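You operate a simulated robot arm through the tools that you are given. There is no shell and no other tool. Be economical: measure what you need, move in short steps, check, and stop when the job is done.

Carry out the task below with a simulated two-armed robot. There is one attempt and no reset: what you move stays moved.

## Task
Pack up the reel: unplug it, wind the cable in and set the brake.
Fine: yellow button off first, plug in the cup by the white socket, yellow socket flap shut. Where these are worked on the way, their far stop is far enough and under half their travel is too little: reel brake.

Only the result counts: the job must be done as asked and must still hold three seconds after the hand-in. Knocking over, shifting, dropping, spilling or breaking anything else fails it.

## Robot
Two 7-joint arms with fingered hands on one trunk, on a base that drives. Base frame: it is fixed to the floor where the robot stands at the start and does not move with it; the origin is under the middle of the robot, x ahead of it, y to its left, z up. Readings come in mm, degrees, newtons and seconds.
The left shoulder is at the start at [70, 125, 1283], the right one opposite. With the tool pointing down near the work surface each hand reaches from about 100 to 800 mm from the robot's upright axis, wherever it stands, measured 20 degrees to its own side. Places, roughly: black button of the long socket box [400, -200, 800]; reel brake [600, -100, 1200]; reel crank [600, 0, 1400]; white button of the long socket box [600, 300, 800]; yellow button of the long socket box [500, 0, 800]; yellow socket flap [600, 0, 900]. Payload 3.7 kg a hand.
The TCP of each hand is the grasp point between the finger pads, 25 mm short of the fingertips. In the tool frame z runs along the fingers and y along their closing line. Largest opening 88 mm; the body of the gripper starts 29 mm behind the TCP. The gripper is a hand of 5 fingers: y runs from the thumb to the fingers, the wrist lies at [-13, -97, -162] in the tool frame, and closing takes about 1.5 s.
Orientation is that of the tool frame in the base frame, as a unit quaternion [x, y, z, w]. With the fingers straight down and the wrist toward the robot, the tool's x, y and z point along [0, 1, 0], [1, 0, 0] and [0, 0, -1] of the base frame.

## Interface
- The arms move only by the tool send_rows. It takes "left_moves", "right_moves" or both (then of equal length, played together; a hand with none holds still); each is a list of rows, each a list of 2 entries, a list of its own where there are three numbers: the shift along the tool's x, y, z in mm, then the turn, a rotation vector about the tool's x, y, z in degrees. In form: [[[tx, ty, tz], [rx, ry, rz]], ...]. A call has 1 to 12 rows; each row shifts and turns the commanded pose from where the row before left it, along the tool's axes as they then stand. "left_gripper" and "right_gripper" are, for a hand that has rows, the opening, from 0 (shut) to 1 (fully open), set as the call begins (left out, the last holds). Each row takes 0.2 s and may step no farther than 50 mm and 8.6 degrees from the row before; otherwise, or with a gripper value out of range, the whole call is refused. A pose out of reach is approached as far as the arm can. The call stops where the force on the tool passes 40 N (or 10 N more than at its start, if that is more) or the arm is blocked; 0.2 s more then pass. Each finger travels about 45 mm/s and halts on what it meets, pressing with about 26 N; the grip force reading is that of the motor and also rises with nothing between the fingers. The clock runs only during rows and for 0.2 s after the last one: add rows that do not move to give the fingers time. It gives the time, the measured TCP pose, the force on the tool (base axes), the opening and the grip force at its end, in the units of the frame above (readings bear some noise), with the torque about the TCP (base axes, N m) and any sound that the robot's microphone picked up.
- Cameras (640 x 400 px; columns grow to the right, rows downward): "scene" is now at [159.5, 0.5, 1465]; the picture's right is [0.01, -1.00, 0.00], its down [-0.16, -0.00, -0.99] and it looks along [0.99, 0.01, -0.16] (base axes); focal length 214 px, centre (320, 200). "left" rides on the left gripper at [-59, -79, -105] in its tool frame; the picture's right is [-0.73, -0.32, 0.61], its down [0.62, -0.68, 0.38] and it looks along [0.29, 0.66, 0.70] (tool axes); focal length 234 px, centre (320, 200). "right" rides on the right gripper at [59, -79, -105] in its tool frame; the picture's right is [-0.73, 0.32, -0.61], its down [-0.62, -0.68, 0.38] and it looks along [-0.29, 0.66, 0.70] (tool axes); focal length 234 px, centre (320, 200). There is no depth. A picture from a camera that has moved, and an enlarged one, comes with that camera's place and axes in the base frame and with its lens.
- grab_frame(camera): a new picture of that camera. No time passes.
- move_column(by): slides the trunk up (or, below 0, down) by that many mm; the arms and the scene camera ride with it, the base frame stays. It gives what a move gives, with no picture.
- roll_base(legs): drives the robot by 1 to 6 legs, each [ahead, left, turn to the left] in mm, mm and degrees, along the robot's own axes; the way and the turn of a leg run together, so that a leg with both is an arc; at most 1500 mm and 180 degrees a leg. The arms and the cameras ride along, it lands a little off, and it stops where it bumps. It gives what a move gives.
- set_fingers(index, middle, ring, little, thumb_bend, thumb_turn, hand): sets how far each is bent, from 0 (flat) to 1 (curled in); at 0.3 the hand is open as for a grip, at 0.7 the pads meet at the TCP. One left out holds its place. A second passes; each finger stops where it meets its share of the squeeze, and holds until it gets a number again. A gripper value or a shape takes the hand back. It gives what a move gives, with no picture; readings hold the bend of each and the force on index, middle, ring, little, thumb and palm. thumb_turn goes from beside the hand (0) to across from the fingers (1), as for a grip.
- set_grasp(shape, hand): the hand has 5 fingers and takes this shape, open, in about a second: jaw (thumb against the fingers, like two jaws); tri (thumb and two fingers); tip (a fingertip pinch); poke (one finger out to press); point (the index stretched); flat (the hand flat); cup (the hand cupped); fist (a fist). The gripper value then closes the fingers along that shape, each until it touches; the sizes above hold for jaw. It gives what a move gives, with no picture.
- aim_head(pan, tilt): turns the head with the scene camera to pan (to the left, within 80 degrees either way) and tilt (down, from -29 to 69), counted from straight ahead of the robot. It gives what a move gives.
- enlarge(camera, box): a new picture of the part [left, top, right, bottom] of that camera's present view, enlarged. No time passes.
- job_done(): hands the job in; it is judged then, once.

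Work in short steps. Places have to be worked out from the pictures, the camera data and where the tool is seen: move nearer, look again, correct. Check each grasp and each placing, and mend what went wrong. You have 120 turns and 92 pictures in all, those below and enlarged ones among them. Open the grippers and draw the arms clear of the work before you hand the job in, unless the task says otherwise; then end with one line.

The tools are called after ">>>" as a command line: name --argument value ..., lists and objects as JSON in quotes. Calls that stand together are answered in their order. send_rows: Moves the arms, as the interface text tells. Its arguments: {"type":"object","properties":{"left_moves":{"type":"array","items":{"type":"array"}},"left_gripper":{"type":"number"},"right_moves":{"type":"array","items":{"type":"array"}},"right_gripper":{"type":"number"}},"required":[]} The other tools are called the same way: move_column (by) slides the trunk up or down; set_grasp (shape, hand) gives the hand a shape; set_fingers (index, middle, ring, little, thumb_bend, thumb_turn, hand) moves the fingers one by one; roll_base (legs) drives the base; aim_head (pan, tilt) turns the head that bears the scene camera; grab_frame (camera) takes a picture; enlarge (camera, box) takes an enlarged picture of a part of a camera's view; job_done () hands the job in.

At the start:

```text
t: 0.0
left_tool_pos: [457.7, 233.7, 1558.5]
left_tool_rot: [0.707, 0.707, -0.001, 0.001]
left_wrist_force: [0.9, 0.1, 0.3]
left_ft_torque: [0.0, 0.0, 0.0]
left_grip_width: 87.8
left_grasp_force: 0.0
left_shape: jaw
left_bend: [0.3, 0.3, 0.3, 0.3, 0.3, 0.98]
left_finger forces: [0.1, 0.0, 0.0, 0.0, 0.0, 0.0]
right_tool_pos: [400.7, -161.4, 1583.1]
right_tool_rot: [0.707, 0.708, 0.0, 0.0]
right_wrist_force: [0.3, 0.3, -0.6]
right_ft_torque: [-0.02, -0.02, 0.03]
right_grip_width: 87.6
right_grasp_force: 0.1
right_shape: jaw
right_bend: [0.3, 0.3, 0.3, 0.3, 0.3, 0.98]
right_finger forces: [0.1, 0.0, 0.0, 0.0, 0.0, 0.1]
trunk travel left (down, up): [-300.0, 115.0]
robot x, y, heading: [0.2, 1.1, -0.2]
head pan, tilt: [0.7, 9.0]
```

scene: 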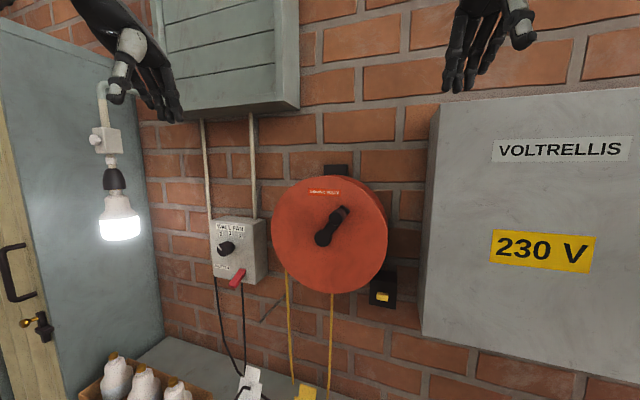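
right: 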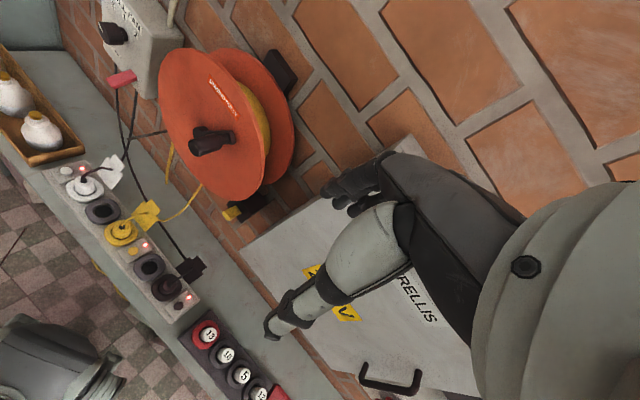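
left: 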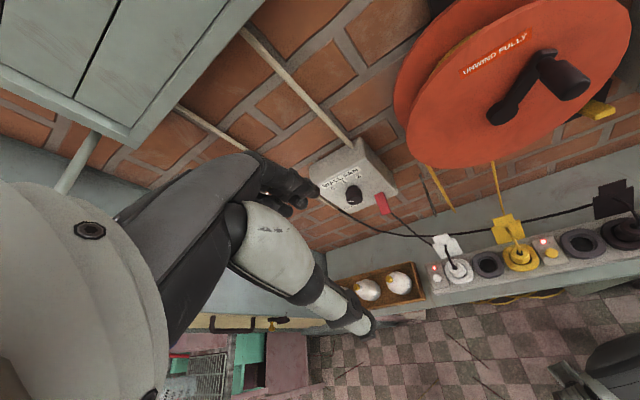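

I see the reel on the wall with its crank, a yellow brake below right, and a socket strip below. I tilt the head down to see the strip.

>>> aim_head --pan 0 --tilt 50

>>> grab_frame --camera "scene"

>>> enlarge --camera "scene" --box '[180, 100, 460, 275]'

```text
t: 1.1
left_tool_pos: [459.3, 233.6, 1558.6]
left_tool_rot: [0.707, 0.707, 0.0, 0.001]
left_wrist_force: [-0.6, -0.3, -0.4]
left_ft_torque: [-0.04, 0.0, -0.01]
left_grip_width: 87.6
left_grasp_force: 0.1
left_shape: jaw
left_bend: [0.3, 0.3, 0.3, 0.3, 0.3, 0.98]
left_finger forces: [0.0, 0.0, 0.0, 0.1, 0.0, 0.0]
right_tool_pos: [400.0, -161.6, 1583.6]
right_tool_rot: [0.707, 0.707, 0.0, -0.001]
right_wrist_force: [-0.8, -0.8, -1.1]
right_ft_torque: [-0.01, 0.01, 0.0]
right_grip_width: 87.5
right_grasp_force: 0.0
right_shape: jaw
right_bend: [0.3, 0.3, 0.3, 0.3, 0.3, 0.98]
right_finger forces: [0.0, 0.0, 0.0, 0.0, 0.0, 0.0]
trunk travel left (down, up): [-300.0, 115.0]
robot x, y, heading: [1.6, 1.9, -0.2]
head pan, tilt: [0.0, 50.0]
```

```text
88 pictures are left
camera scene: at [143.7, -0.7, 1401.5], right [0.0, -1.0, 0.0], down [-0.77, 0.0, -0.64], along [0.64, 0.0, -0.77], focal length 214 px, centre (320, 200)
```

scene: 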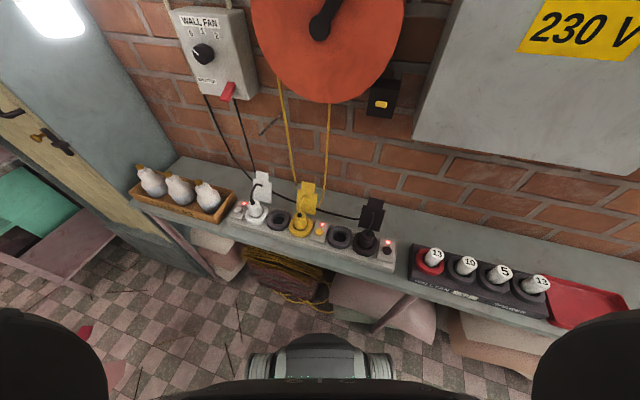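

```text
2.29 times, centred on (320, 188) of scene
camera zoom: at [143.7, -0.7, 1401.5], right [0.0, -1.0, 0.0], down [-0.77, 0.0, -0.64], along [0.64, 0.0, -0.77], focal length 490 px, centre (320, 229)
```

zoom: 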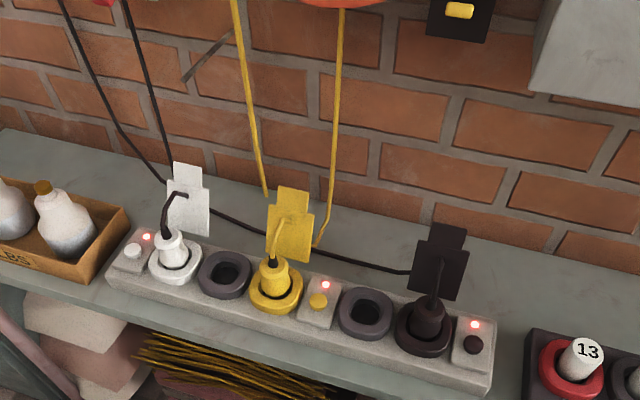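

The strip runs from the white end (left) to the black end (right), with the yellow button at about [469, 0, 860]. I shape the right hand to poke and bring it down in front of the strip.

>>> set_grasp --hand "right" --shape "poke"

>>> send_rows --right_moves '[[[8, -4, 46], [0, 0, 0]], [[8, -4, 46], [0, 0, 0]], [[8, -4, 46], [0, 0, 0]], [[8, -4, 46], [0, 0, 0]], [[8, -4, 46], [0, 0, 0]], [[8, -4, 46], [0, 0, 0]], [[8, -4, 46], [0, 0, 0]], [[8, -4, 46], [0, 0, 0]], [[8, -4, 46], [0, 0, 0]], [[8, -4, 46], [0, 0, 0]], [[8, -4, 46], [0, 0, 0]], [[8, 0, 46], [0, 0, 0]]]'

>>> grab_frame --camera "right"

>>> grab_frame --camera "scene"

```text
t: 2.0
left_tool_pos: [459.5, 233.3, 1558.1]
left_tool_rot: [0.707, 0.708, -0.001, 0.0]
left_wrist_force: [0.4, 0.0, -0.4]
left_ft_torque: [-0.06, 0.0, -0.02]
left_grip_width: 87.7
left_grasp_force: 0.0
left_shape: jaw
left_bend: [0.3, 0.3, 0.3, 0.3, 0.3, 0.98]
left_finger forces: [0.1, 0.0, 0.0, 0.1, 0.0, 0.1]
right_tool_pos: [400.4, -161.6, 1582.7]
right_tool_rot: [0.707, 0.707, 0.001, 0.0]
right_wrist_force: [-0.2, -0.3, 0.1]
right_ft_torque: [0.0, -0.05, 0.0]
right_grip_width: 0.0
right_grasp_force: 0.0
right_shape: poke
right_bend: [0.7, 0.7, 0.99, 0.99, 1.0, 1.0]
right_finger forces: [0.0, 0.0, 0.0, 0.1, 0.0, 0.1]
trunk travel left (down, up): [-300.0, 115.0]
robot x, y, heading: [-1.0, 1.3, -0.3]
head pan, tilt: [0.0, 50.0]
```

```text
t: 4.6
left_tool_pos: [459.9, 232.8, 1558.8]
left_tool_rot: [0.707, 0.707, 0.0, 0.001]
left_wrist_force: [-0.7, -0.4, -0.5]
left_ft_torque: [-0.01, -0.01, -0.02]
left_grip_width: 87.8
left_grasp_force: 0.0
left_shape: jaw
left_bend: [0.3, 0.3, 0.3, 0.3, 0.3, 0.98]
left_finger forces: [0.1, 0.0, 0.2, 0.0, 0.0, 0.0]
right_tool_pos: [389.0, -48.9, 1042.5]
right_tool_rot: [0.707, 0.707, 0.001, -0.001]
right_wrist_force: [-0.4, -0.1, -1.7]
right_ft_torque: [-0.01, 0.03, 0.0]
right_grip_width: 0.2
right_grasp_force: 0.0
right_shape: poke
right_bend: [0.7, 0.7, 0.99, 0.99, 1.0, 1.0]
right_finger forces: [0.0, 0.0, 0.0, 0.0, 0.0, 0.0]
right hand out of reach, approached as far as the arm can: row 8, 9, 10
trunk travel left (down, up): [-300.0, 115.0]
robot x, y, heading: [1.5, 1.3, 0.2]
head pan, tilt: [0.0, 50.0]
```

```text
86 pictures are left
camera right: at [310.0, 11.5, 1146.2], right [0.32, -0.73, 0.61], down [-0.68, -0.62, -0.38], along [0.66, -0.29, -0.7], focal length 234 px, centre (320, 200)
```

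right: 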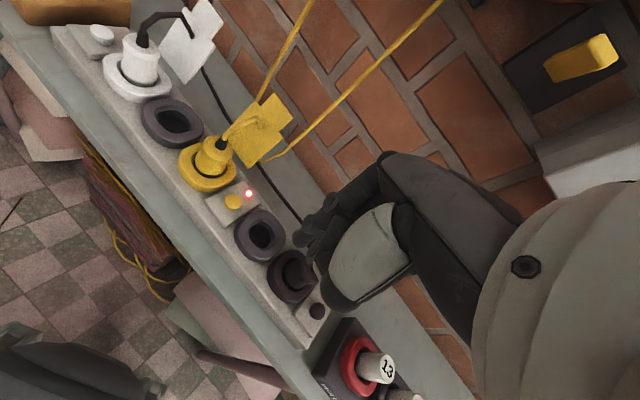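

```text
85 pictures are left
camera scene: at [143.5, -0.6, 1401.5], right [0.0, -1.0, 0.0], down [-0.77, 0.0, -0.64], along [0.64, 0.0, -0.77], focal length 214 px, centre (320, 200)
```

scene: 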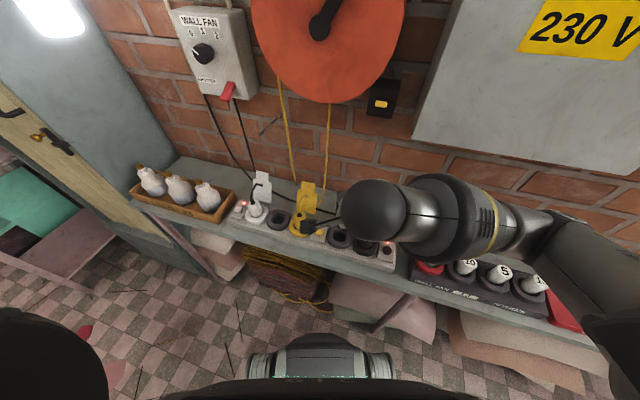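

Triangulating several views, the yellow button is near [490, 3, 833]. I move the fingertip to hover above it and look.

>>> send_rows --right_moves '[[[13, 22, 25], [0, 0, 0]], [[13, 22, 25], [0, 0, 0]], [[13, 22, 25], [0, 0, 0]], [[13, 22, 25], [0, 0, 0]], [[0, 0, 0], [0, 0, 0]]]'

>>> enlarge --camera "right" --box '[100, 120, 420, 320]'

>>> enlarge --camera "scene" --box '[200, 150, 440, 300]'

```text
t: 5.8
left_tool_pos: [459.8, 233.0, 1558.8]
left_tool_rot: [0.706, 0.708, -0.001, 0.001]
left_wrist_force: [-0.1, -0.1, 1.1]
left_ft_torque: [0.02, 0.0, 0.01]
left_grip_width: 87.4
left_grasp_force: 0.2
left_shape: jaw
left_bend: [0.3, 0.3, 0.3, 0.3, 0.3, 0.98]
left_finger forces: [0.1, 0.0, 0.0, 0.0, 0.0, 0.0]
right_tool_pos: [473.2, 2.4, 943.8]
right_tool_rot: [0.707, 0.707, 0.001, -0.001]
right_wrist_force: [0.7, 0.9, 0.5]
right_ft_torque: [0.01, 0.0, 0.0]
right_grip_width: 0.2
right_grasp_force: 0.1
right_shape: poke
right_bend: [0.7, 0.7, 0.99, 0.99, 1.0, 1.0]
right_finger forces: [0.1, 0.1, 0.0, 0.0, 0.0, 0.1]
trunk travel left (down, up): [-300.0, 115.0]
robot x, y, heading: [0.4, 5.0, -0.1]
head pan, tilt: [0.0, 50.0]
```

```text
2.00 times, centred on (260, 220) of right
camera zoom: at [393.9, 61.4, 1049.1], right [0.32, -0.73, 0.61], down [-0.68, -0.62, -0.38], along [0.66, -0.29, -0.7], focal length 468 px, centre (440, 160)
```

zoom: 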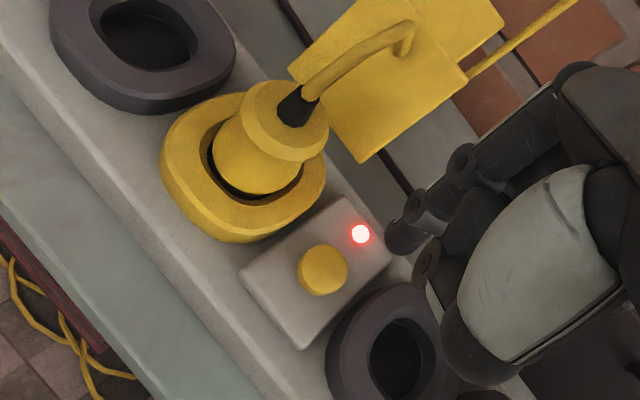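

```text
2.67 times, centred on (320, 225) of scene
camera zoom: at [143.5, -1.0, 1401.5], right [0.0, -1.0, 0.0], down [-0.77, 0.0, -0.64], along [0.64, 0.0, -0.77], focal length 572 px, centre (320, 133)
```

zoom: 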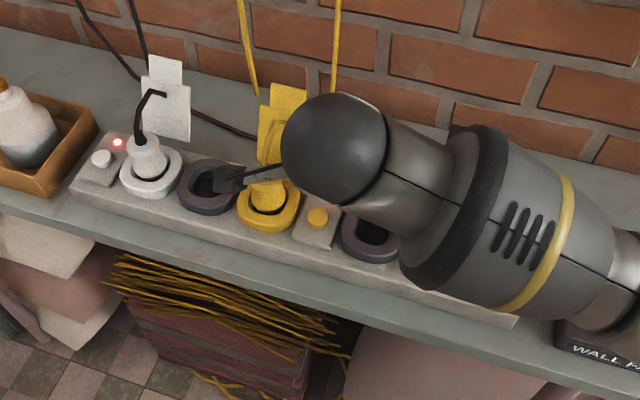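

The fingertip seems ~25 mm beyond the TCP. I move over the button (about [486, 5, 842]) and descend to ~15 mm above it.

>>> send_rows --right_moves '[[[2, 7, 18], [0, 0, 0]], [[1, 6, 18], [0, 0, 0]], [[0, 0, 18], [0, 0, 0]], [[0, 0, 0], [0, 0, 0]]]'

>>> enlarge --camera "right" --box '[160, 140, 400, 290]'

```text
t: 6.8
left_tool_pos: [461.1, 234.0, 1557.9]
left_tool_rot: [0.707, 0.707, 0.0, 0.0]
left_wrist_force: [0.4, -0.2, -1.2]
left_ft_torque: [0.02, -0.01, -0.02]
left_grip_width: 87.6
left_grasp_force: 0.1
left_shape: jaw
left_bend: [0.3, 0.3, 0.3, 0.3, 0.3, 0.98]
left_finger forces: [0.0, 0.0, 0.0, 0.0, 0.0, 0.0]
right_tool_pos: [489.1, 6.5, 888.5]
right_tool_rot: [0.707, 0.707, 0.0, 0.0]
right_wrist_force: [1.0, 0.0, 0.6]
right_ft_torque: [0.02, 0.0, 0.02]
right_grip_width: 0.0
right_grasp_force: 0.1
right_shape: poke
right_bend: [0.7, 0.7, 0.99, 0.99, 1.0, 1.0]
right_finger forces: [0.1, 0.1, 0.0, 0.0, 0.0, 0.1]
trunk travel left (down, up): [-300.0, 115.0]
robot x, y, heading: [-1.7, -4.5, 0.0]
head pan, tilt: [0.0, 50.0]
```

```text
2.67 times, centred on (280, 215) of right
camera zoom: at [408.9, 65.7, 992.7], right [0.32, -0.73, 0.61], down [-0.68, -0.62, -0.38], along [0.66, -0.29, -0.7], focal length 624 px, centre (427, 160)
```

zoom: 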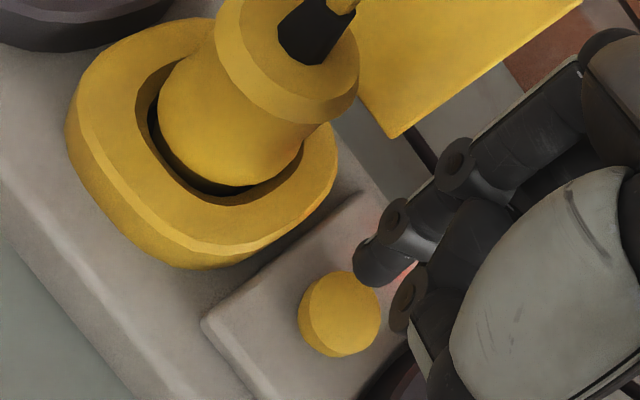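

Tip is ~13 mm above the button, which sits at about [483, 8, 848]. I shift slightly and press gently.

>>> send_rows --right_moves '[[[2, -5, 0], [0, 0, 0]], [[0, 0, 5], [0, 0, 0]], [[0, 0, 4], [0, 0, 0]], [[0, 0, 3], [0, 0, 0]], [[0, 0, 3], [0, 0, 0]], [[0, 0, 3], [0, 0, 0]]]'

>>> enlarge --camera "right" --box '[160, 140, 400, 290]'

```text
t: 8.2
left_tool_pos: [459.2, 233.4, 1558.5]
left_tool_rot: [0.707, 0.707, 0.0, 0.001]
left_wrist_force: [-0.2, 0.0, 0.2]
left_ft_torque: [-0.03, 0.0, -0.01]
left_grip_width: 87.8
left_grasp_force: 0.1
left_shape: jaw
left_bend: [0.3, 0.3, 0.3, 0.3, 0.3, 0.98]
left_finger forces: [0.0, 0.0, 0.0, 0.0, 0.1, 0.1]
right_tool_pos: [483.2, 8.3, 870.4]
right_tool_rot: [0.707, 0.707, 0.0, 0.0]
right_wrist_force: [-0.3, 0.3, -0.7]
right_ft_torque: [-0.03, 0.0, -0.01]
right_grip_width: 0.0
right_grasp_force: 0.1
right_shape: poke
right_bend: [0.7, 0.7, 0.99, 0.99, 1.0, 1.0]
right_finger forces: [0.1, 0.1, 0.1, 0.0, 0.1, 0.0]
trunk travel left (down, up): [-300.0, 115.0]
robot x, y, heading: [-1.4, -0.2, 0.4]
head pan, tilt: [0.0, 50.0]
```

```text
2.67 times, centred on (280, 215) of right
camera zoom: at [404.0, 67.8, 974.4], right [0.32, -0.73, 0.61], down [-0.68, -0.62, -0.38], along [0.66, -0.29, -0.7], focal length 624 px, centre (427, 160)
```

zoom: 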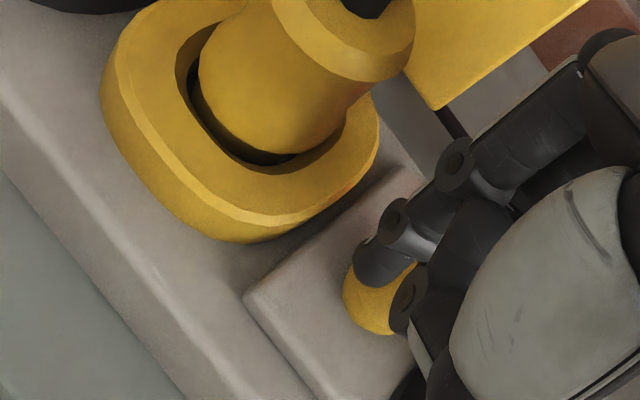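

No contact yet; I keep going down in small steps.

>>> send_rows --right_moves '[[[0, 0, 3], [0, 0, 0]], [[0, 0, 2], [0, 0, 0]], [[0, 0, 2], [0, 0, 0]], [[0, 0, 2], [0, 0, 0]], [[0, 0, 2], [0, 0, 0]]]'

>>> enlarge --camera "right" --box '[160, 140, 400, 290]'

```text
t: 9.4
left_tool_pos: [459.9, 232.9, 1559.4]
left_tool_rot: [0.707, 0.707, 0.0, 0.001]
left_wrist_force: [-0.5, -0.6, 0.9]
left_ft_torque: [0.01, 0.01, 0.01]
left_grip_width: 87.6
left_grasp_force: 0.1
left_shape: jaw
left_bend: [0.3, 0.3, 0.3, 0.3, 0.3, 0.98]
left_finger forces: [0.1, 0.0, 0.1, 0.0, 0.0, 0.1]
right_tool_pos: [484.5, 8.3, 857.9]
right_tool_rot: [0.708, 0.707, 0.002, 0.0]
right_wrist_force: [1.5, -0.5, 4.7]
right_ft_torque: [-0.04, -0.04, -0.04]
right_grip_width: 0.1
right_grasp_force: 0.0
right_shape: poke
right_bend: [0.7, 0.7, 0.99, 0.99, 1.0, 1.0]
right_finger forces: [0.1, 4.6, 0.0, 0.0, 0.1, 0.0]
trunk travel left (down, up): [-300.0, 115.0]
robot x, y, heading: [-0.4, -3.5, -0.2]
head pan, tilt: [0.0, 50.0]
heard: click
```

```text
2.67 times, centred on (280, 215) of right
camera zoom: at [404.8, 67.1, 962.5], right [0.32, -0.73, 0.61], down [-0.68, -0.62, -0.38], along [0.66, -0.29, -0.7], focal length 624 px, centre (427, 160)
```

zoom: 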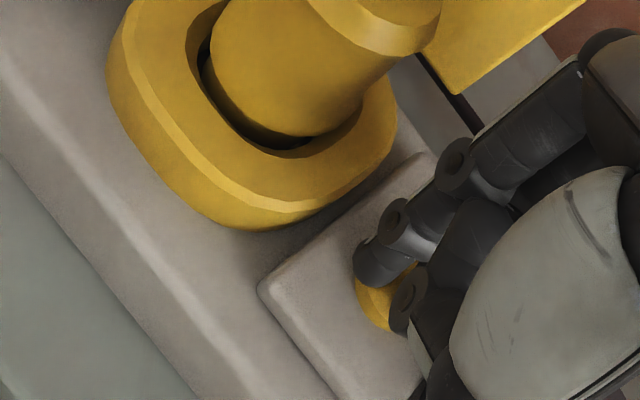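

A click was heard. I lift off straight up and check the light.

>>> send_rows --right_moves '[[[0, 0, -10], [0, 0, 0]], [[0, 0, -30], [0, 0, 0]], [[0, 0, -40], [0, 0, 0]], [[0, -40, -20], [0, 0, 0]]]'

>>> set_grasp --hand "right" --shape "jaw"

>>> grab_frame --camera "right"

```text
t: 10.4
left_tool_pos: [458.3, 233.5, 1558.7]
left_tool_rot: [0.707, 0.707, 0.0, 0.001]
left_wrist_force: [-0.3, 0.0, 0.5]
left_ft_torque: [-0.01, 0.01, 0.0]
left_grip_width: 87.5
left_grasp_force: 0.0
left_shape: jaw
left_bend: [0.3, 0.3, 0.3, 0.3, 0.3, 0.98]
left_finger forces: [0.1, 0.0, 0.0, 0.1, 0.1, 0.0]
right_tool_pos: [444.2, 7.4, 958.6]
right_tool_rot: [0.708, 0.706, 0.001, 0.0]
right_wrist_force: [0.5, 0.4, 0.0]
right_ft_torque: [0.04, 0.0, 0.02]
right_grip_width: 0.1
right_grasp_force: 0.1
right_shape: poke
right_bend: [0.7, 0.7, 0.99, 0.99, 1.0, 1.0]
right_finger forces: [0.0, 0.0, 0.1, 0.1, 0.0, 0.1]
trunk travel left (down, up): [-300.0, 115.0]
robot x, y, heading: [-0.5, 0.2, 0.2]
head pan, tilt: [0.0, 50.0]
```

```text
t: 11.3
left_tool_pos: [459.9, 232.8, 1558.0]
left_tool_rot: [0.707, 0.707, -0.001, 0.001]
left_wrist_force: [0.8, -0.1, -0.2]
left_ft_torque: [0.01, -0.01, 0.0]
left_grip_width: 87.2
left_grasp_force: 0.1
left_shape: jaw
left_bend: [0.3, 0.3, 0.3, 0.3, 0.3, 0.98]
left_finger forces: [0.0, 0.1, 0.0, 0.0, 0.0, 0.0]
right_tool_pos: [445.2, 8.6, 957.4]
right_tool_rot: [0.707, 0.707, 0.001, 0.0]
right_wrist_force: [0.0, -0.3, -0.4]
right_ft_torque: [0.01, 0.01, 0.0]
right_grip_width: 88.0
right_grasp_force: 0.0
right_shape: jaw
right_bend: [0.3, 0.3, 0.3, 0.3, 0.3, 0.98]
right_finger forces: [0.0, 0.1, 0.0, 0.1, 0.0, 0.0]
trunk travel left (down, up): [-300.0, 115.0]
robot x, y, heading: [1.6, 0.5, 0.1]
head pan, tilt: [0.0, 50.0]
```

```text
79 pictures are left
camera right: at [366.1, 67.8, 1062.1], right [0.32, -0.73, 0.61], down [-0.68, -0.62, -0.38], along [0.66, -0.29, -0.7], focal length 234 px, centre (320, 200)
```

right: 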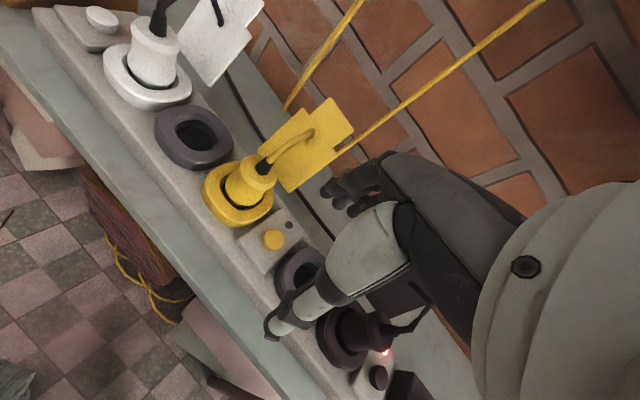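

The yellow LED is off. The strip is yawed ~18°, sockets spaced ~73 mm, yellow plug around [503, 60], top ~895. I shape the right hand "tri" and yaw it so it closes along the strip, then look from there.

>>> set_grasp --hand "right" --shape "tri"

>>> send_rows --right_moves '[[[0, -5, -6], [0, 0, -8]], [[0, -5, -6], [0, 0, -8]], [[0, 0, -6], [0, 0, -8]], [[0, 0, -6], [0, 0, -8]], [[0, 0, -6], [0, 0, -8]], [[0, 0, -6], [0, 0, -8]], [[0, 0, 0], [0, 0, -8]], [[0, 0, 0], [0, 0, -8]], [[0, 0, 0], [0, 0, -7.4]], [[0, 0, 0], [0, 0, 0]]]'

>>> grab_frame --camera "right"

>>> enlarge --camera "scene" --box '[200, 130, 440, 280]'

```text
t: 12.2
left_tool_pos: [460.3, 233.4, 1557.1]
left_tool_rot: [0.707, 0.707, 0.0, 0.0]
left_wrist_force: [-0.3, -0.7, 0.9]
left_ft_torque: [0.01, 0.0, -0.02]
left_grip_width: 87.6
left_grasp_force: 0.1
left_shape: jaw
left_bend: [0.3, 0.3, 0.3, 0.3, 0.3, 0.98]
left_finger forces: [0.1, 0.1, 0.1, 0.0, 0.0, 0.0]
right_tool_pos: [446.4, 9.6, 957.2]
right_tool_rot: [0.708, 0.707, 0.0, 0.0]
right_wrist_force: [-0.3, 0.1, -0.9]
right_ft_torque: [-0.01, -0.01, -0.01]
right_grip_width: 87.8
right_grasp_force: 0.1
right_shape: tri
right_bend: [0.3, 0.3, 0.99, 0.99, 0.3, 0.98]
right_finger forces: [0.0, 0.0, 0.1, 0.0, 0.0, 0.0]
trunk travel left (down, up): [-300.0, 115.0]
robot x, y, heading: [0.6, 0.8, -0.0]
head pan, tilt: [0.0, 50.0]
```

```text
t: 14.4
left_tool_pos: [459.8, 233.5, 1558.2]
left_tool_rot: [0.707, 0.707, 0.0, 0.0]
left_wrist_force: [0.2, 0.6, -0.3]
left_ft_torque: [-0.01, -0.01, 0.02]
left_grip_width: 87.5
left_grasp_force: 0.0
left_shape: jaw
left_bend: [0.3, 0.3, 0.3, 0.3, 0.3, 0.98]
left_finger forces: [0.1, 0.0, 0.1, 0.0, 0.0, 0.0]
right_tool_pos: [433.3, 5.3, 995.2]
right_tool_rot: [0.161, 0.987, 0.0, 0.0]
right_wrist_force: [0.1, -0.5, -0.6]
right_ft_torque: [0.03, 0.02, 0.02]
right_grip_width: 87.8
right_grasp_force: 0.0
right_shape: tri
right_bend: [0.3, 0.3, 0.99, 0.99, 0.3, 0.98]
right_finger forces: [0.0, 0.0, 0.1, 0.0, 0.0, 0.0]
trunk travel left (down, up): [-300.0, 115.0]
robot x, y, heading: [1.5, 2.9, 0.2]
head pan, tilt: [0.0, 50.0]
```

```text
78 pictures are left
camera right: at [352.4, -48.9, 1100.0], right [0.79, 0.07, 0.61], down [0.37, -0.84, -0.38], along [0.48, 0.53, -0.7], focal length 234 px, centre (320, 200)
```

right: 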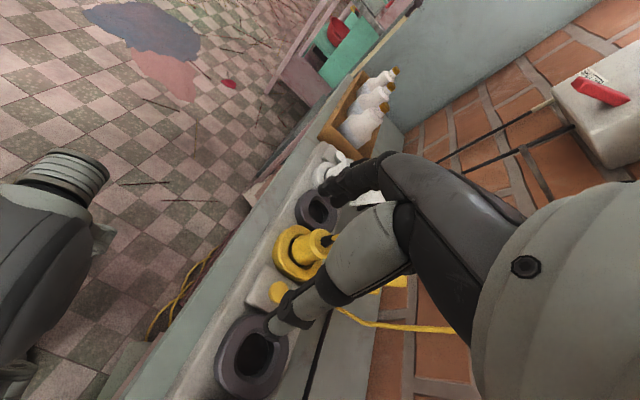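

```text
2.67 times, centred on (320, 205) of scene
camera zoom: at [143.5, -0.6, 1401.5], right [0.0, -1.0, 0.0], down [-0.77, 0.0, -0.64], along [0.64, 0.0, -0.77], focal length 572 px, centre (320, 187)
```

zoom: 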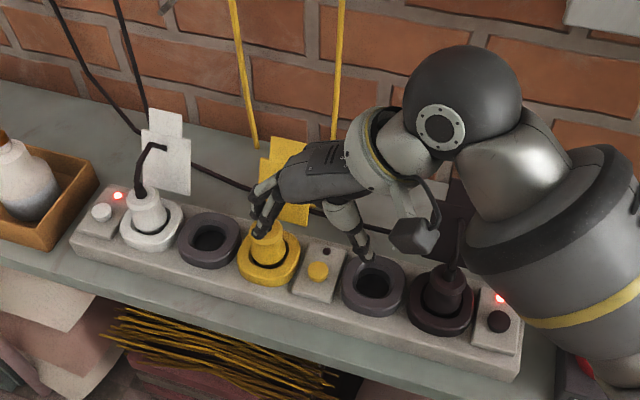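

The plug is at about [501, 60], top ~885. I move over it at tip height ~925 and re-check.

>>> send_rows --right_moves '[[[-15, 24.5, 0], [0, 0, 0]], [[-15, 24.5, 0], [0, 0, 0]], [[-16, 24.5, 0], [0, 0, 0]], [[0, 0, 20], [0, 0, 0]], [[0, 0, 20], [0, 0, 0]], [[0, 0, 0], [0, 0, 0]]]'

>>> enlarge --camera "right" --box '[160, 120, 480, 320]'

>>> enlarge --camera "scene" --box '[230, 150, 390, 250]'

```text
t: 15.8
left_tool_pos: [459.9, 234.4, 1557.0]
left_tool_rot: [0.708, 0.707, -0.001, 0.001]
left_wrist_force: [-0.6, 0.1, 0.0]
left_ft_torque: [0.04, 0.01, -0.02]
left_grip_width: 87.4
left_grasp_force: 0.0
left_shape: jaw
left_bend: [0.3, 0.3, 0.3, 0.3, 0.3, 0.98]
left_finger forces: [0.0, 0.1, 0.0, 0.1, 0.1, 0.0]
right_tool_pos: [499.8, 61.2, 955.4]
right_tool_rot: [0.162, 0.987, 0.001, 0.0]
right_wrist_force: [0.4, 0.6, 0.3]
right_ft_torque: [-0.02, 0.0, 0.0]
right_grip_width: 88.0
right_grasp_force: 0.0
right_shape: tri
right_bend: [0.3, 0.3, 0.99, 0.99, 0.3, 0.98]
right_finger forces: [0.0, 0.0, 0.1, 0.0, 0.0, 0.0]
trunk travel left (down, up): [-300.0, 115.0]
robot x, y, heading: [1.5, 0.1, -0.0]
head pan, tilt: [0.0, 50.0]
```

```text
2.00 times, centred on (320, 220) of right
camera zoom: at [418.9, 5.2, 1060.1], right [0.79, 0.07, 0.61], down [0.37, -0.84, -0.38], along [0.48, 0.53, -0.7], focal length 468 px, centre (320, 160)
```

zoom: 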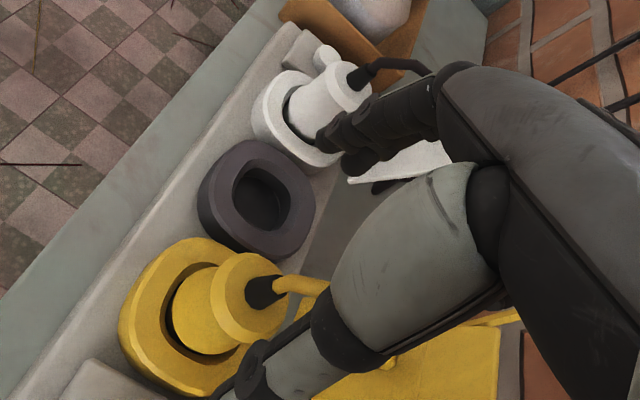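

```text
4.00 times, centred on (310, 200) of scene
camera zoom: at [143.5, -0.8, 1401.5], right [0.0, -1.0, 0.0], down [-0.77, 0.0, -0.64], along [0.64, 0.0, -0.77], focal length 858 px, centre (360, 200)
```

zoom: 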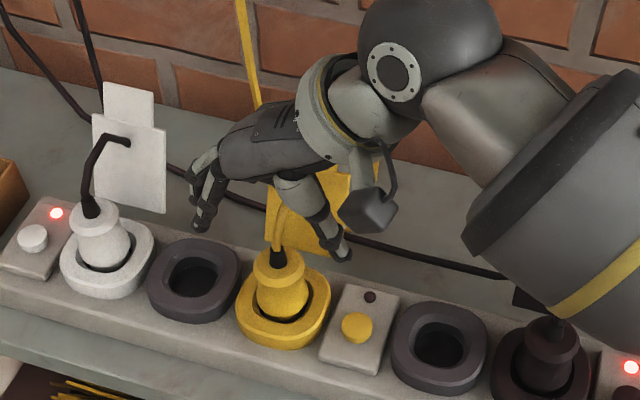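

Both views put the plug axis at ~[506, 58], top ~893. I correct by a few mm and go down to grip its rim.

>>> send_rows --right_moves '[[[-6, -1, 10], [0, 0, 0]], [[0, 0, 15], [0, 0, 0]], [[0, 0, 12], [0, 0, 0]], [[0, 0, 10], [0, 0, 0]], [[0, 0, 0], [0, 0, 0]]]'

>>> enlarge --camera "right" --box '[160, 120, 480, 320]'

>>> enlarge --camera "scene" --box '[230, 150, 390, 250]'

```text
t: 17.0
left_tool_pos: [459.8, 233.6, 1557.1]
left_tool_rot: [0.707, 0.707, -0.001, 0.001]
left_wrist_force: [0.0, -0.3, 0.8]
left_ft_torque: [-0.01, 0.0, 0.01]
left_grip_width: 87.7
left_grasp_force: 0.1
left_shape: jaw
left_bend: [0.3, 0.3, 0.3, 0.3, 0.3, 0.98]
left_finger forces: [0.0, 0.1, 0.1, 0.1, 0.1, 0.1]
right_tool_pos: [505.5, 57.4, 907.6]
right_tool_rot: [0.163, 0.987, 0.0, -0.001]
right_wrist_force: [-1.4, 0.8, -0.6]
right_ft_torque: [0.01, 0.01, 0.0]
right_grip_width: 87.9
right_grasp_force: 0.2
right_shape: tri
right_bend: [0.3, 0.3, 0.99, 0.99, 0.3, 0.98]
right_finger forces: [0.1, 0.0, 0.1, 0.0, 0.0, 0.1]
trunk travel left (down, up): [-300.0, 115.0]
robot x, y, heading: [0.4, 1.1, 0.0]
head pan, tilt: [0.0, 50.0]
```

```text
2.00 times, centred on (320, 220) of right
camera zoom: at [425.1, 2.1, 1012.0], right [0.79, 0.07, 0.61], down [0.37, -0.84, -0.38], along [0.48, 0.53, -0.7], focal length 468 px, centre (320, 160)
```

zoom: 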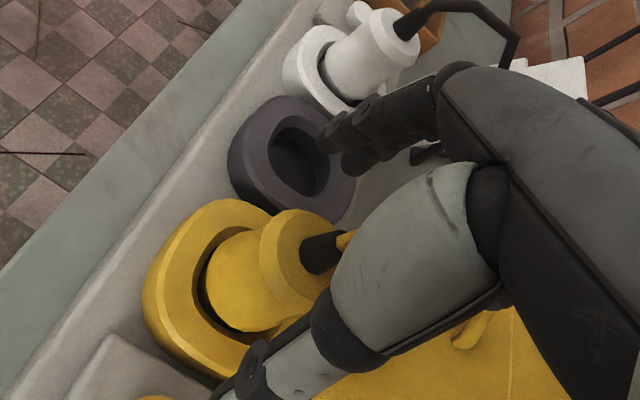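

```text
4.00 times, centred on (310, 200) of scene
camera zoom: at [143.6, -0.7, 1401.5], right [0.0, -1.0, 0.0], down [-0.77, 0.0, -0.64], along [0.64, 0.0, -0.77], focal length 858 px, centre (360, 200)
```

zoom: 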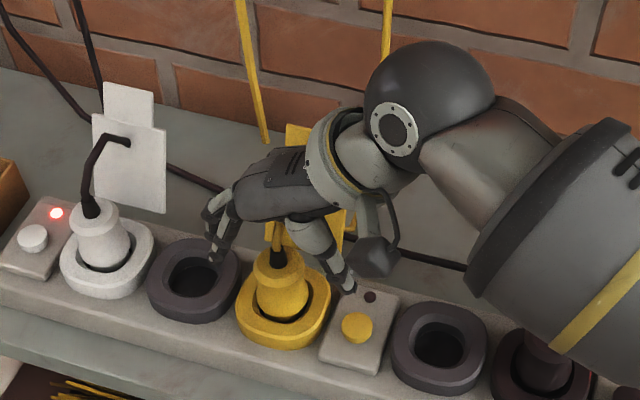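

Alignment along the strip and depth looks right. Descend 24 mm and close.

>>> send_rows --right_moves '[[[0, 0, 8], [0, 0, 0]], [[0, 0, 8], [0, 0, 0]], [[0, 0, 8], [0, 0, 0]], [[0, 0, 0], [0, 0, 0]]]'

>>> send_rows --right_gripper 0 --right_moves '[[[0, 0, 0], [0, 0, 0]], [[0, 0, 0], [0, 0, 0]], [[0, 0, 0], [0, 0, 0]], [[0, 0, 0], [0, 0, 0]], [[0, 0, 0], [0, 0, 0]], [[0, 0, 0], [0, 0, 0]], [[0, 0, 0], [0, 0, 0]]]'

>>> enlarge --camera "scene" --box '[230, 150, 390, 250]'

```text
t: 18.0
left_tool_pos: [459.8, 233.9, 1557.3]
left_tool_rot: [0.707, 0.707, -0.001, 0.001]
left_wrist_force: [0.4, 0.4, 0.7]
left_ft_torque: [-0.02, 0.0, -0.03]
left_grip_width: 87.7
left_grasp_force: 0.0
left_shape: jaw
left_bend: [0.3, 0.3, 0.3, 0.3, 0.3, 0.98]
left_finger forces: [0.1, 0.0, 0.0, 0.0, 0.1, 0.1]
right_tool_pos: [506.9, 58.4, 883.6]
right_tool_rot: [0.162, 0.987, 0.0, 0.0]
right_wrist_force: [-0.7, 0.2, 0.1]
right_ft_torque: [0.0, -0.02, -0.01]
right_grip_width: 88.1
right_grasp_force: 0.1
right_shape: tri
right_bend: [0.3, 0.3, 0.99, 0.99, 0.3, 0.98]
right_finger forces: [0.1, 0.0, 0.0, 0.0, 0.0, 0.1]
trunk travel left (down, up): [-300.0, 115.0]
robot x, y, heading: [0.0, 3.3, 0.1]
head pan, tilt: [0.0, 50.0]
```

```text
t: 19.6
left_tool_pos: [459.5, 234.0, 1557.5]
left_tool_rot: [0.707, 0.707, 0.0, 0.001]
left_wrist_force: [-0.6, 0.3, -0.4]
left_ft_torque: [-0.03, -0.01, 0.01]
left_grip_width: 87.7
left_grasp_force: 0.2
left_shape: jaw
left_bend: [0.3, 0.3, 0.3, 0.3, 0.3, 0.98]
left_finger forces: [0.0, 0.1, 0.0, 0.0, 0.1, 0.1]
right_tool_pos: [506.8, 58.7, 882.8]
right_tool_rot: [0.162, 0.987, 0.0, 0.0]
right_wrist_force: [0.3, 0.1, -0.3]
right_ft_torque: [0.02, -0.02, 0.0]
right_grip_width: 3.2
right_grasp_force: 25.7
right_shape: tri
right_bend: [0.71, 0.74, 1.0, 1.0, 0.76, 1.0]
right_finger forces: [0.0, 0.0, 0.1, 0.0, 0.0, 0.0]
trunk travel left (down, up): [-300.0, 115.0]
robot x, y, heading: [-0.4, -2.5, 0.0]
head pan, tilt: [0.0, 50.0]
```

```text
4.00 times, centred on (310, 200) of scene
camera zoom: at [143.6, -0.6, 1401.5], right [0.0, -1.0, 0.0], down [-0.77, 0.0, -0.64], along [0.64, 0.0, -0.77], focal length 858 px, centre (360, 200)
```

zoom: 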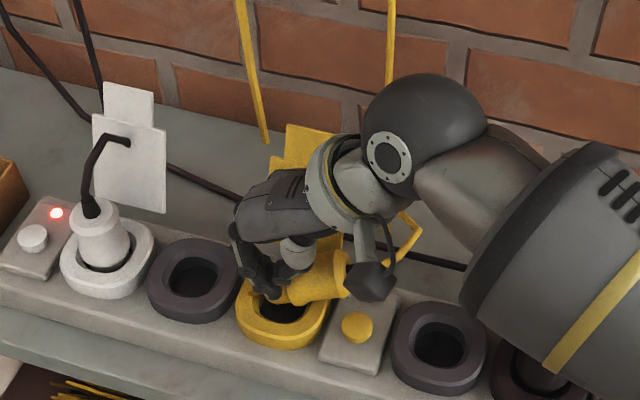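

The fingers closed to nothing and the plug has popped out and tipped. Let me look closely.

>>> enlarge --camera "right" --box '[160, 160, 400, 310]'

>>> enlarge --camera "scene" --box '[280, 195, 344, 235]'

```text
2.67 times, centred on (280, 235) of right
camera zoom: at [425.6, 3.6, 988.1], right [0.79, 0.07, 0.61], down [0.37, -0.84, -0.38], along [0.48, 0.53, -0.7], focal length 624 px, centre (427, 107)
```

zoom: 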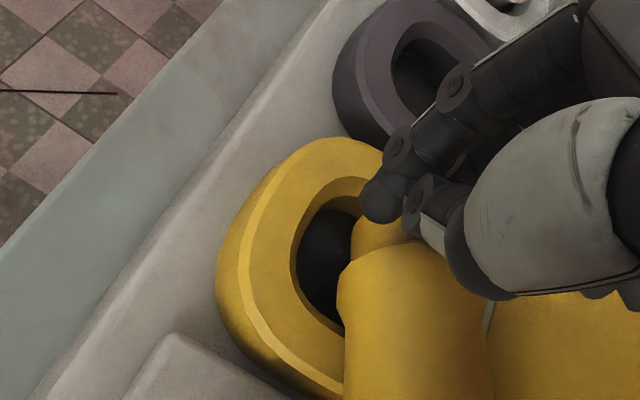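

```text
10.00 times, centred on (312, 215) of scene
camera zoom: at [143.6, -0.6, 1401.5], right [0.0, -1.0, 0.0], down [-0.77, 0.0, -0.64], along [0.64, 0.0, -0.77], focal length 2145 px, centre (400, 50)
```

zoom: 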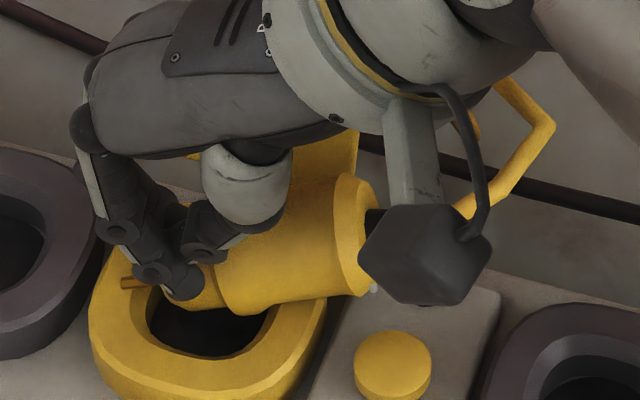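

The plug is out, lying tilted with its nose by the fingertips. I lift slightly with the hand closed to see whether it comes along.

>>> send_rows --right_moves '[[[0, 0, -5], [0, 0, 0]], [[0, 0, -5], [0, 0, 0]], [[0, 0, -5], [0, 0, 0]], [[0, 0, 0], [0, 0, 0]]]'

>>> enlarge --camera "scene" --box '[260, 170, 356, 230]'

>>> enlarge --camera "right" --box '[160, 160, 400, 310]'

```text
t: 20.6
left_tool_pos: [459.4, 233.7, 1558.1]
left_tool_rot: [0.707, 0.707, 0.0, 0.0]
left_wrist_force: [-0.2, 0.3, -0.4]
left_ft_torque: [-0.01, 0.01, 0.0]
left_grip_width: 87.9
left_grasp_force: 0.1
left_shape: jaw
left_bend: [0.3, 0.3, 0.3, 0.3, 0.3, 0.98]
left_finger forces: [0.1, 0.0, 0.0, 0.0, 0.0, 0.0]
right_tool_pos: [506.9, 60.1, 899.1]
right_tool_rot: [0.162, 0.987, -0.001, -0.001]
right_wrist_force: [0.0, 0.6, -0.2]
right_ft_torque: [-0.01, 0.0, 0.02]
right_grip_width: 3.2
right_grasp_force: 26.2
right_shape: tri
right_bend: [0.71, 0.74, 1.0, 1.0, 0.77, 1.0]
right_finger forces: [0.0, 0.0, 0.0, 0.0, 0.1, 0.0]
trunk travel left (down, up): [-300.0, 115.0]
robot x, y, heading: [3.1, -1.1, -0.1]
head pan, tilt: [0.0, 50.0]
```

```text
6.67 times, centred on (308, 200) of scene
camera zoom: at [143.7, -0.7, 1401.5], right [0.0, -1.0, 0.0], down [-0.77, 0.0, -0.64], along [0.64, 0.0, -0.77], focal length 1430 px, centre (400, 200)
```

zoom: 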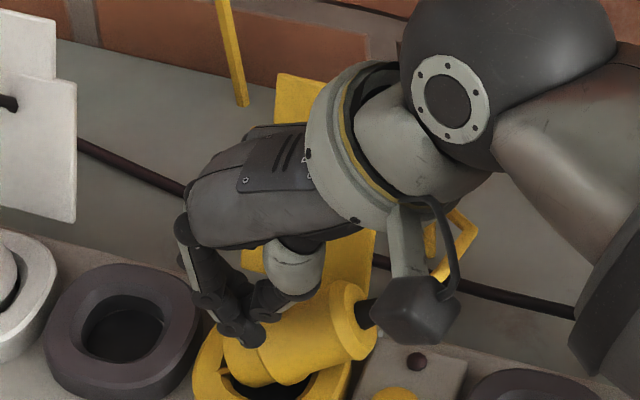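

```text
2.67 times, centred on (280, 235) of right
camera zoom: at [425.5, 4.0, 1003.5], right [0.79, 0.07, 0.61], down [0.37, -0.84, -0.38], along [0.48, 0.53, -0.7], focal length 624 px, centre (427, 107)
```

zoom: 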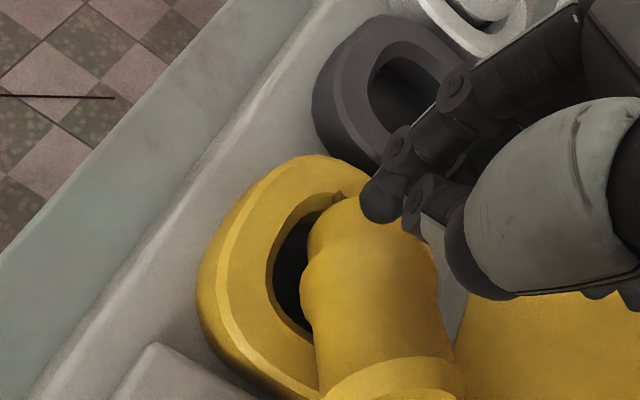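

The plug stays on the socket ring, LED still off. I lift clear, back away and view it.

>>> send_rows --right_moves '[[[0, 0, -15], [0, 0, 0]], [[0, 0, -25], [0, 0, 0]], [[0, 0, -30], [0, 0, 0]], [[30, -10, -10], [0, 0, 0]], [[40, -20, 0], [0, 0, 0]], [[30, -20, 0], [0, 0, 0]]]' --right_gripper 0

>>> enlarge --camera "scene" --box '[260, 170, 356, 230]'

>>> grab_frame --camera "right"

```text
t: 22.0
left_tool_pos: [458.1, 232.3, 1558.4]
left_tool_rot: [0.707, 0.707, 0.0, -0.001]
left_wrist_force: [0.1, -0.2, -1.2]
left_ft_torque: [0.03, -0.01, 0.0]
left_grip_width: 87.7
left_grasp_force: 0.1
left_shape: jaw
left_bend: [0.3, 0.3, 0.3, 0.3, 0.3, 0.98]
left_finger forces: [0.0, 0.0, 0.0, 0.2, 0.0, 0.0]
right_tool_pos: [396.8, 44.4, 979.7]
right_tool_rot: [0.162, 0.987, 0.0, 0.0]
right_wrist_force: [0.5, -0.5, 0.1]
right_ft_torque: [0.01, 0.0, 0.01]
right_grip_width: 3.0
right_grasp_force: 26.2
right_shape: tri
right_bend: [0.71, 0.74, 1.0, 1.0, 0.77, 1.0]
right_finger forces: [0.1, 0.1, 0.1, 0.0, 0.1, 0.0]
trunk travel left (down, up): [-300.0, 115.0]
robot x, y, heading: [-0.7, 0.3, 0.2]
head pan, tilt: [0.0, 50.0]
```

```text
6.67 times, centred on (308, 200) of scene
camera zoom: at [143.0, -1.1, 1401.6], right [0.0, -1.0, 0.0], down [-0.77, 0.0, -0.64], along [0.64, 0.0, -0.77], focal length 1430 px, centre (400, 200)
```

zoom: 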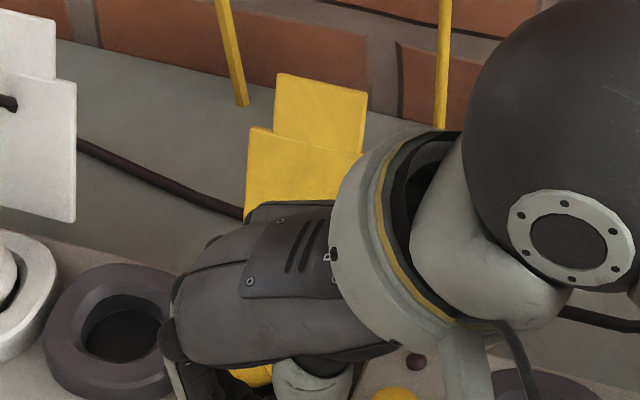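

```text
66 pictures are left
camera right: at [316.3, -11.8, 1083.2], right [0.79, 0.07, 0.61], down [0.37, -0.84, -0.38], along [0.48, 0.53, -0.7], focal length 234 px, centre (320, 200)
```

right: 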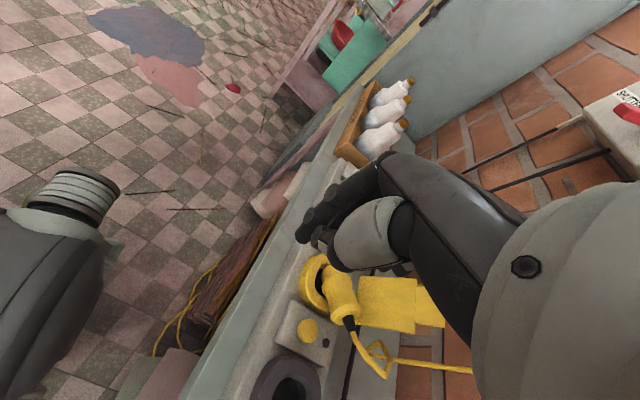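

I clear the hand out of the scene camera's way to see the plug's pose.

>>> send_rows --right_moves '[[[0, -40, 0], [0, 0, 0]], [[0, -40, 0], [0, 0, 0]], [[0, -40, 0], [0, 0, 0]], [[0, -30, 0], [0, 0, 0]]]' --right_gripper 1

>>> enlarge --camera "scene" --box '[260, 170, 356, 230]'

>>> enlarge --camera "right" --box '[240, 120, 480, 270]'

```text
t: 23.0
left_tool_pos: [459.3, 233.3, 1558.8]
left_tool_rot: [0.707, 0.707, 0.0, 0.0]
left_wrist_force: [0.4, -0.1, -0.2]
left_ft_torque: [0.0, 0.05, 0.01]
left_grip_width: 87.6
left_grasp_force: 0.0
left_shape: jaw
left_bend: [0.3, 0.3, 0.3, 0.3, 0.3, 0.98]
left_finger forces: [0.1, 0.0, 0.0, 0.1, 0.0, 0.0]
right_tool_pos: [348.3, -97.4, 979.7]
right_tool_rot: [0.162, 0.987, 0.001, 0.0]
right_wrist_force: [0.5, 0.1, -0.8]
right_ft_torque: [-0.02, 0.0, -0.01]
right_grip_width: 87.6
right_grasp_force: 0.0
right_shape: tri
right_bend: [0.3, 0.3, 0.99, 0.99, 0.3, 0.98]
right_finger forces: [0.0, 0.0, 0.1, 0.0, 0.0, 0.0]
trunk travel left (down, up): [-300.0, 115.0]
robot x, y, heading: [2.6, 1.6, 0.0]
head pan, tilt: [0.0, 50.0]
```

```text
6.67 times, centred on (308, 200) of scene
camera zoom: at [143.2, -1.0, 1401.6], right [0.0, -1.0, 0.0], down [-0.77, 0.0, -0.64], along [0.64, 0.0, -0.77], focal length 1430 px, centre (400, 200)
```

zoom: 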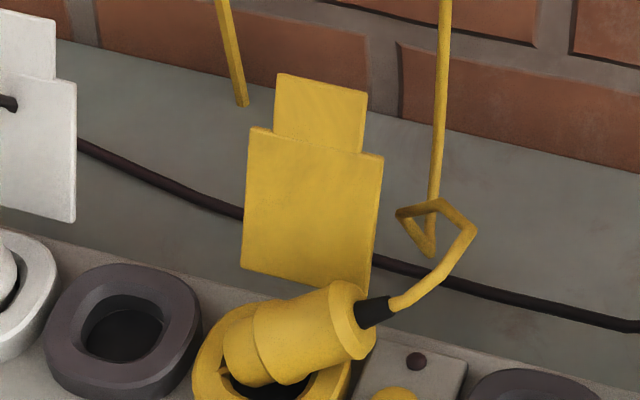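

```text
2.67 times, centred on (360, 195) of right
camera zoom: at [267.0, -152.9, 1084.2], right [0.79, 0.07, 0.61], down [0.37, -0.84, -0.38], along [0.48, 0.53, -0.7], focal length 624 px, centre (213, 213)
```

zoom: 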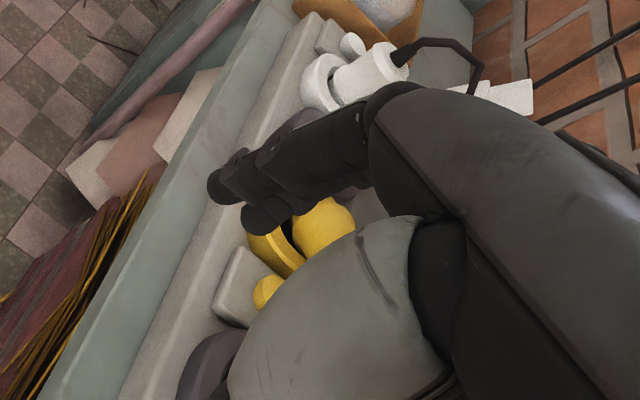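

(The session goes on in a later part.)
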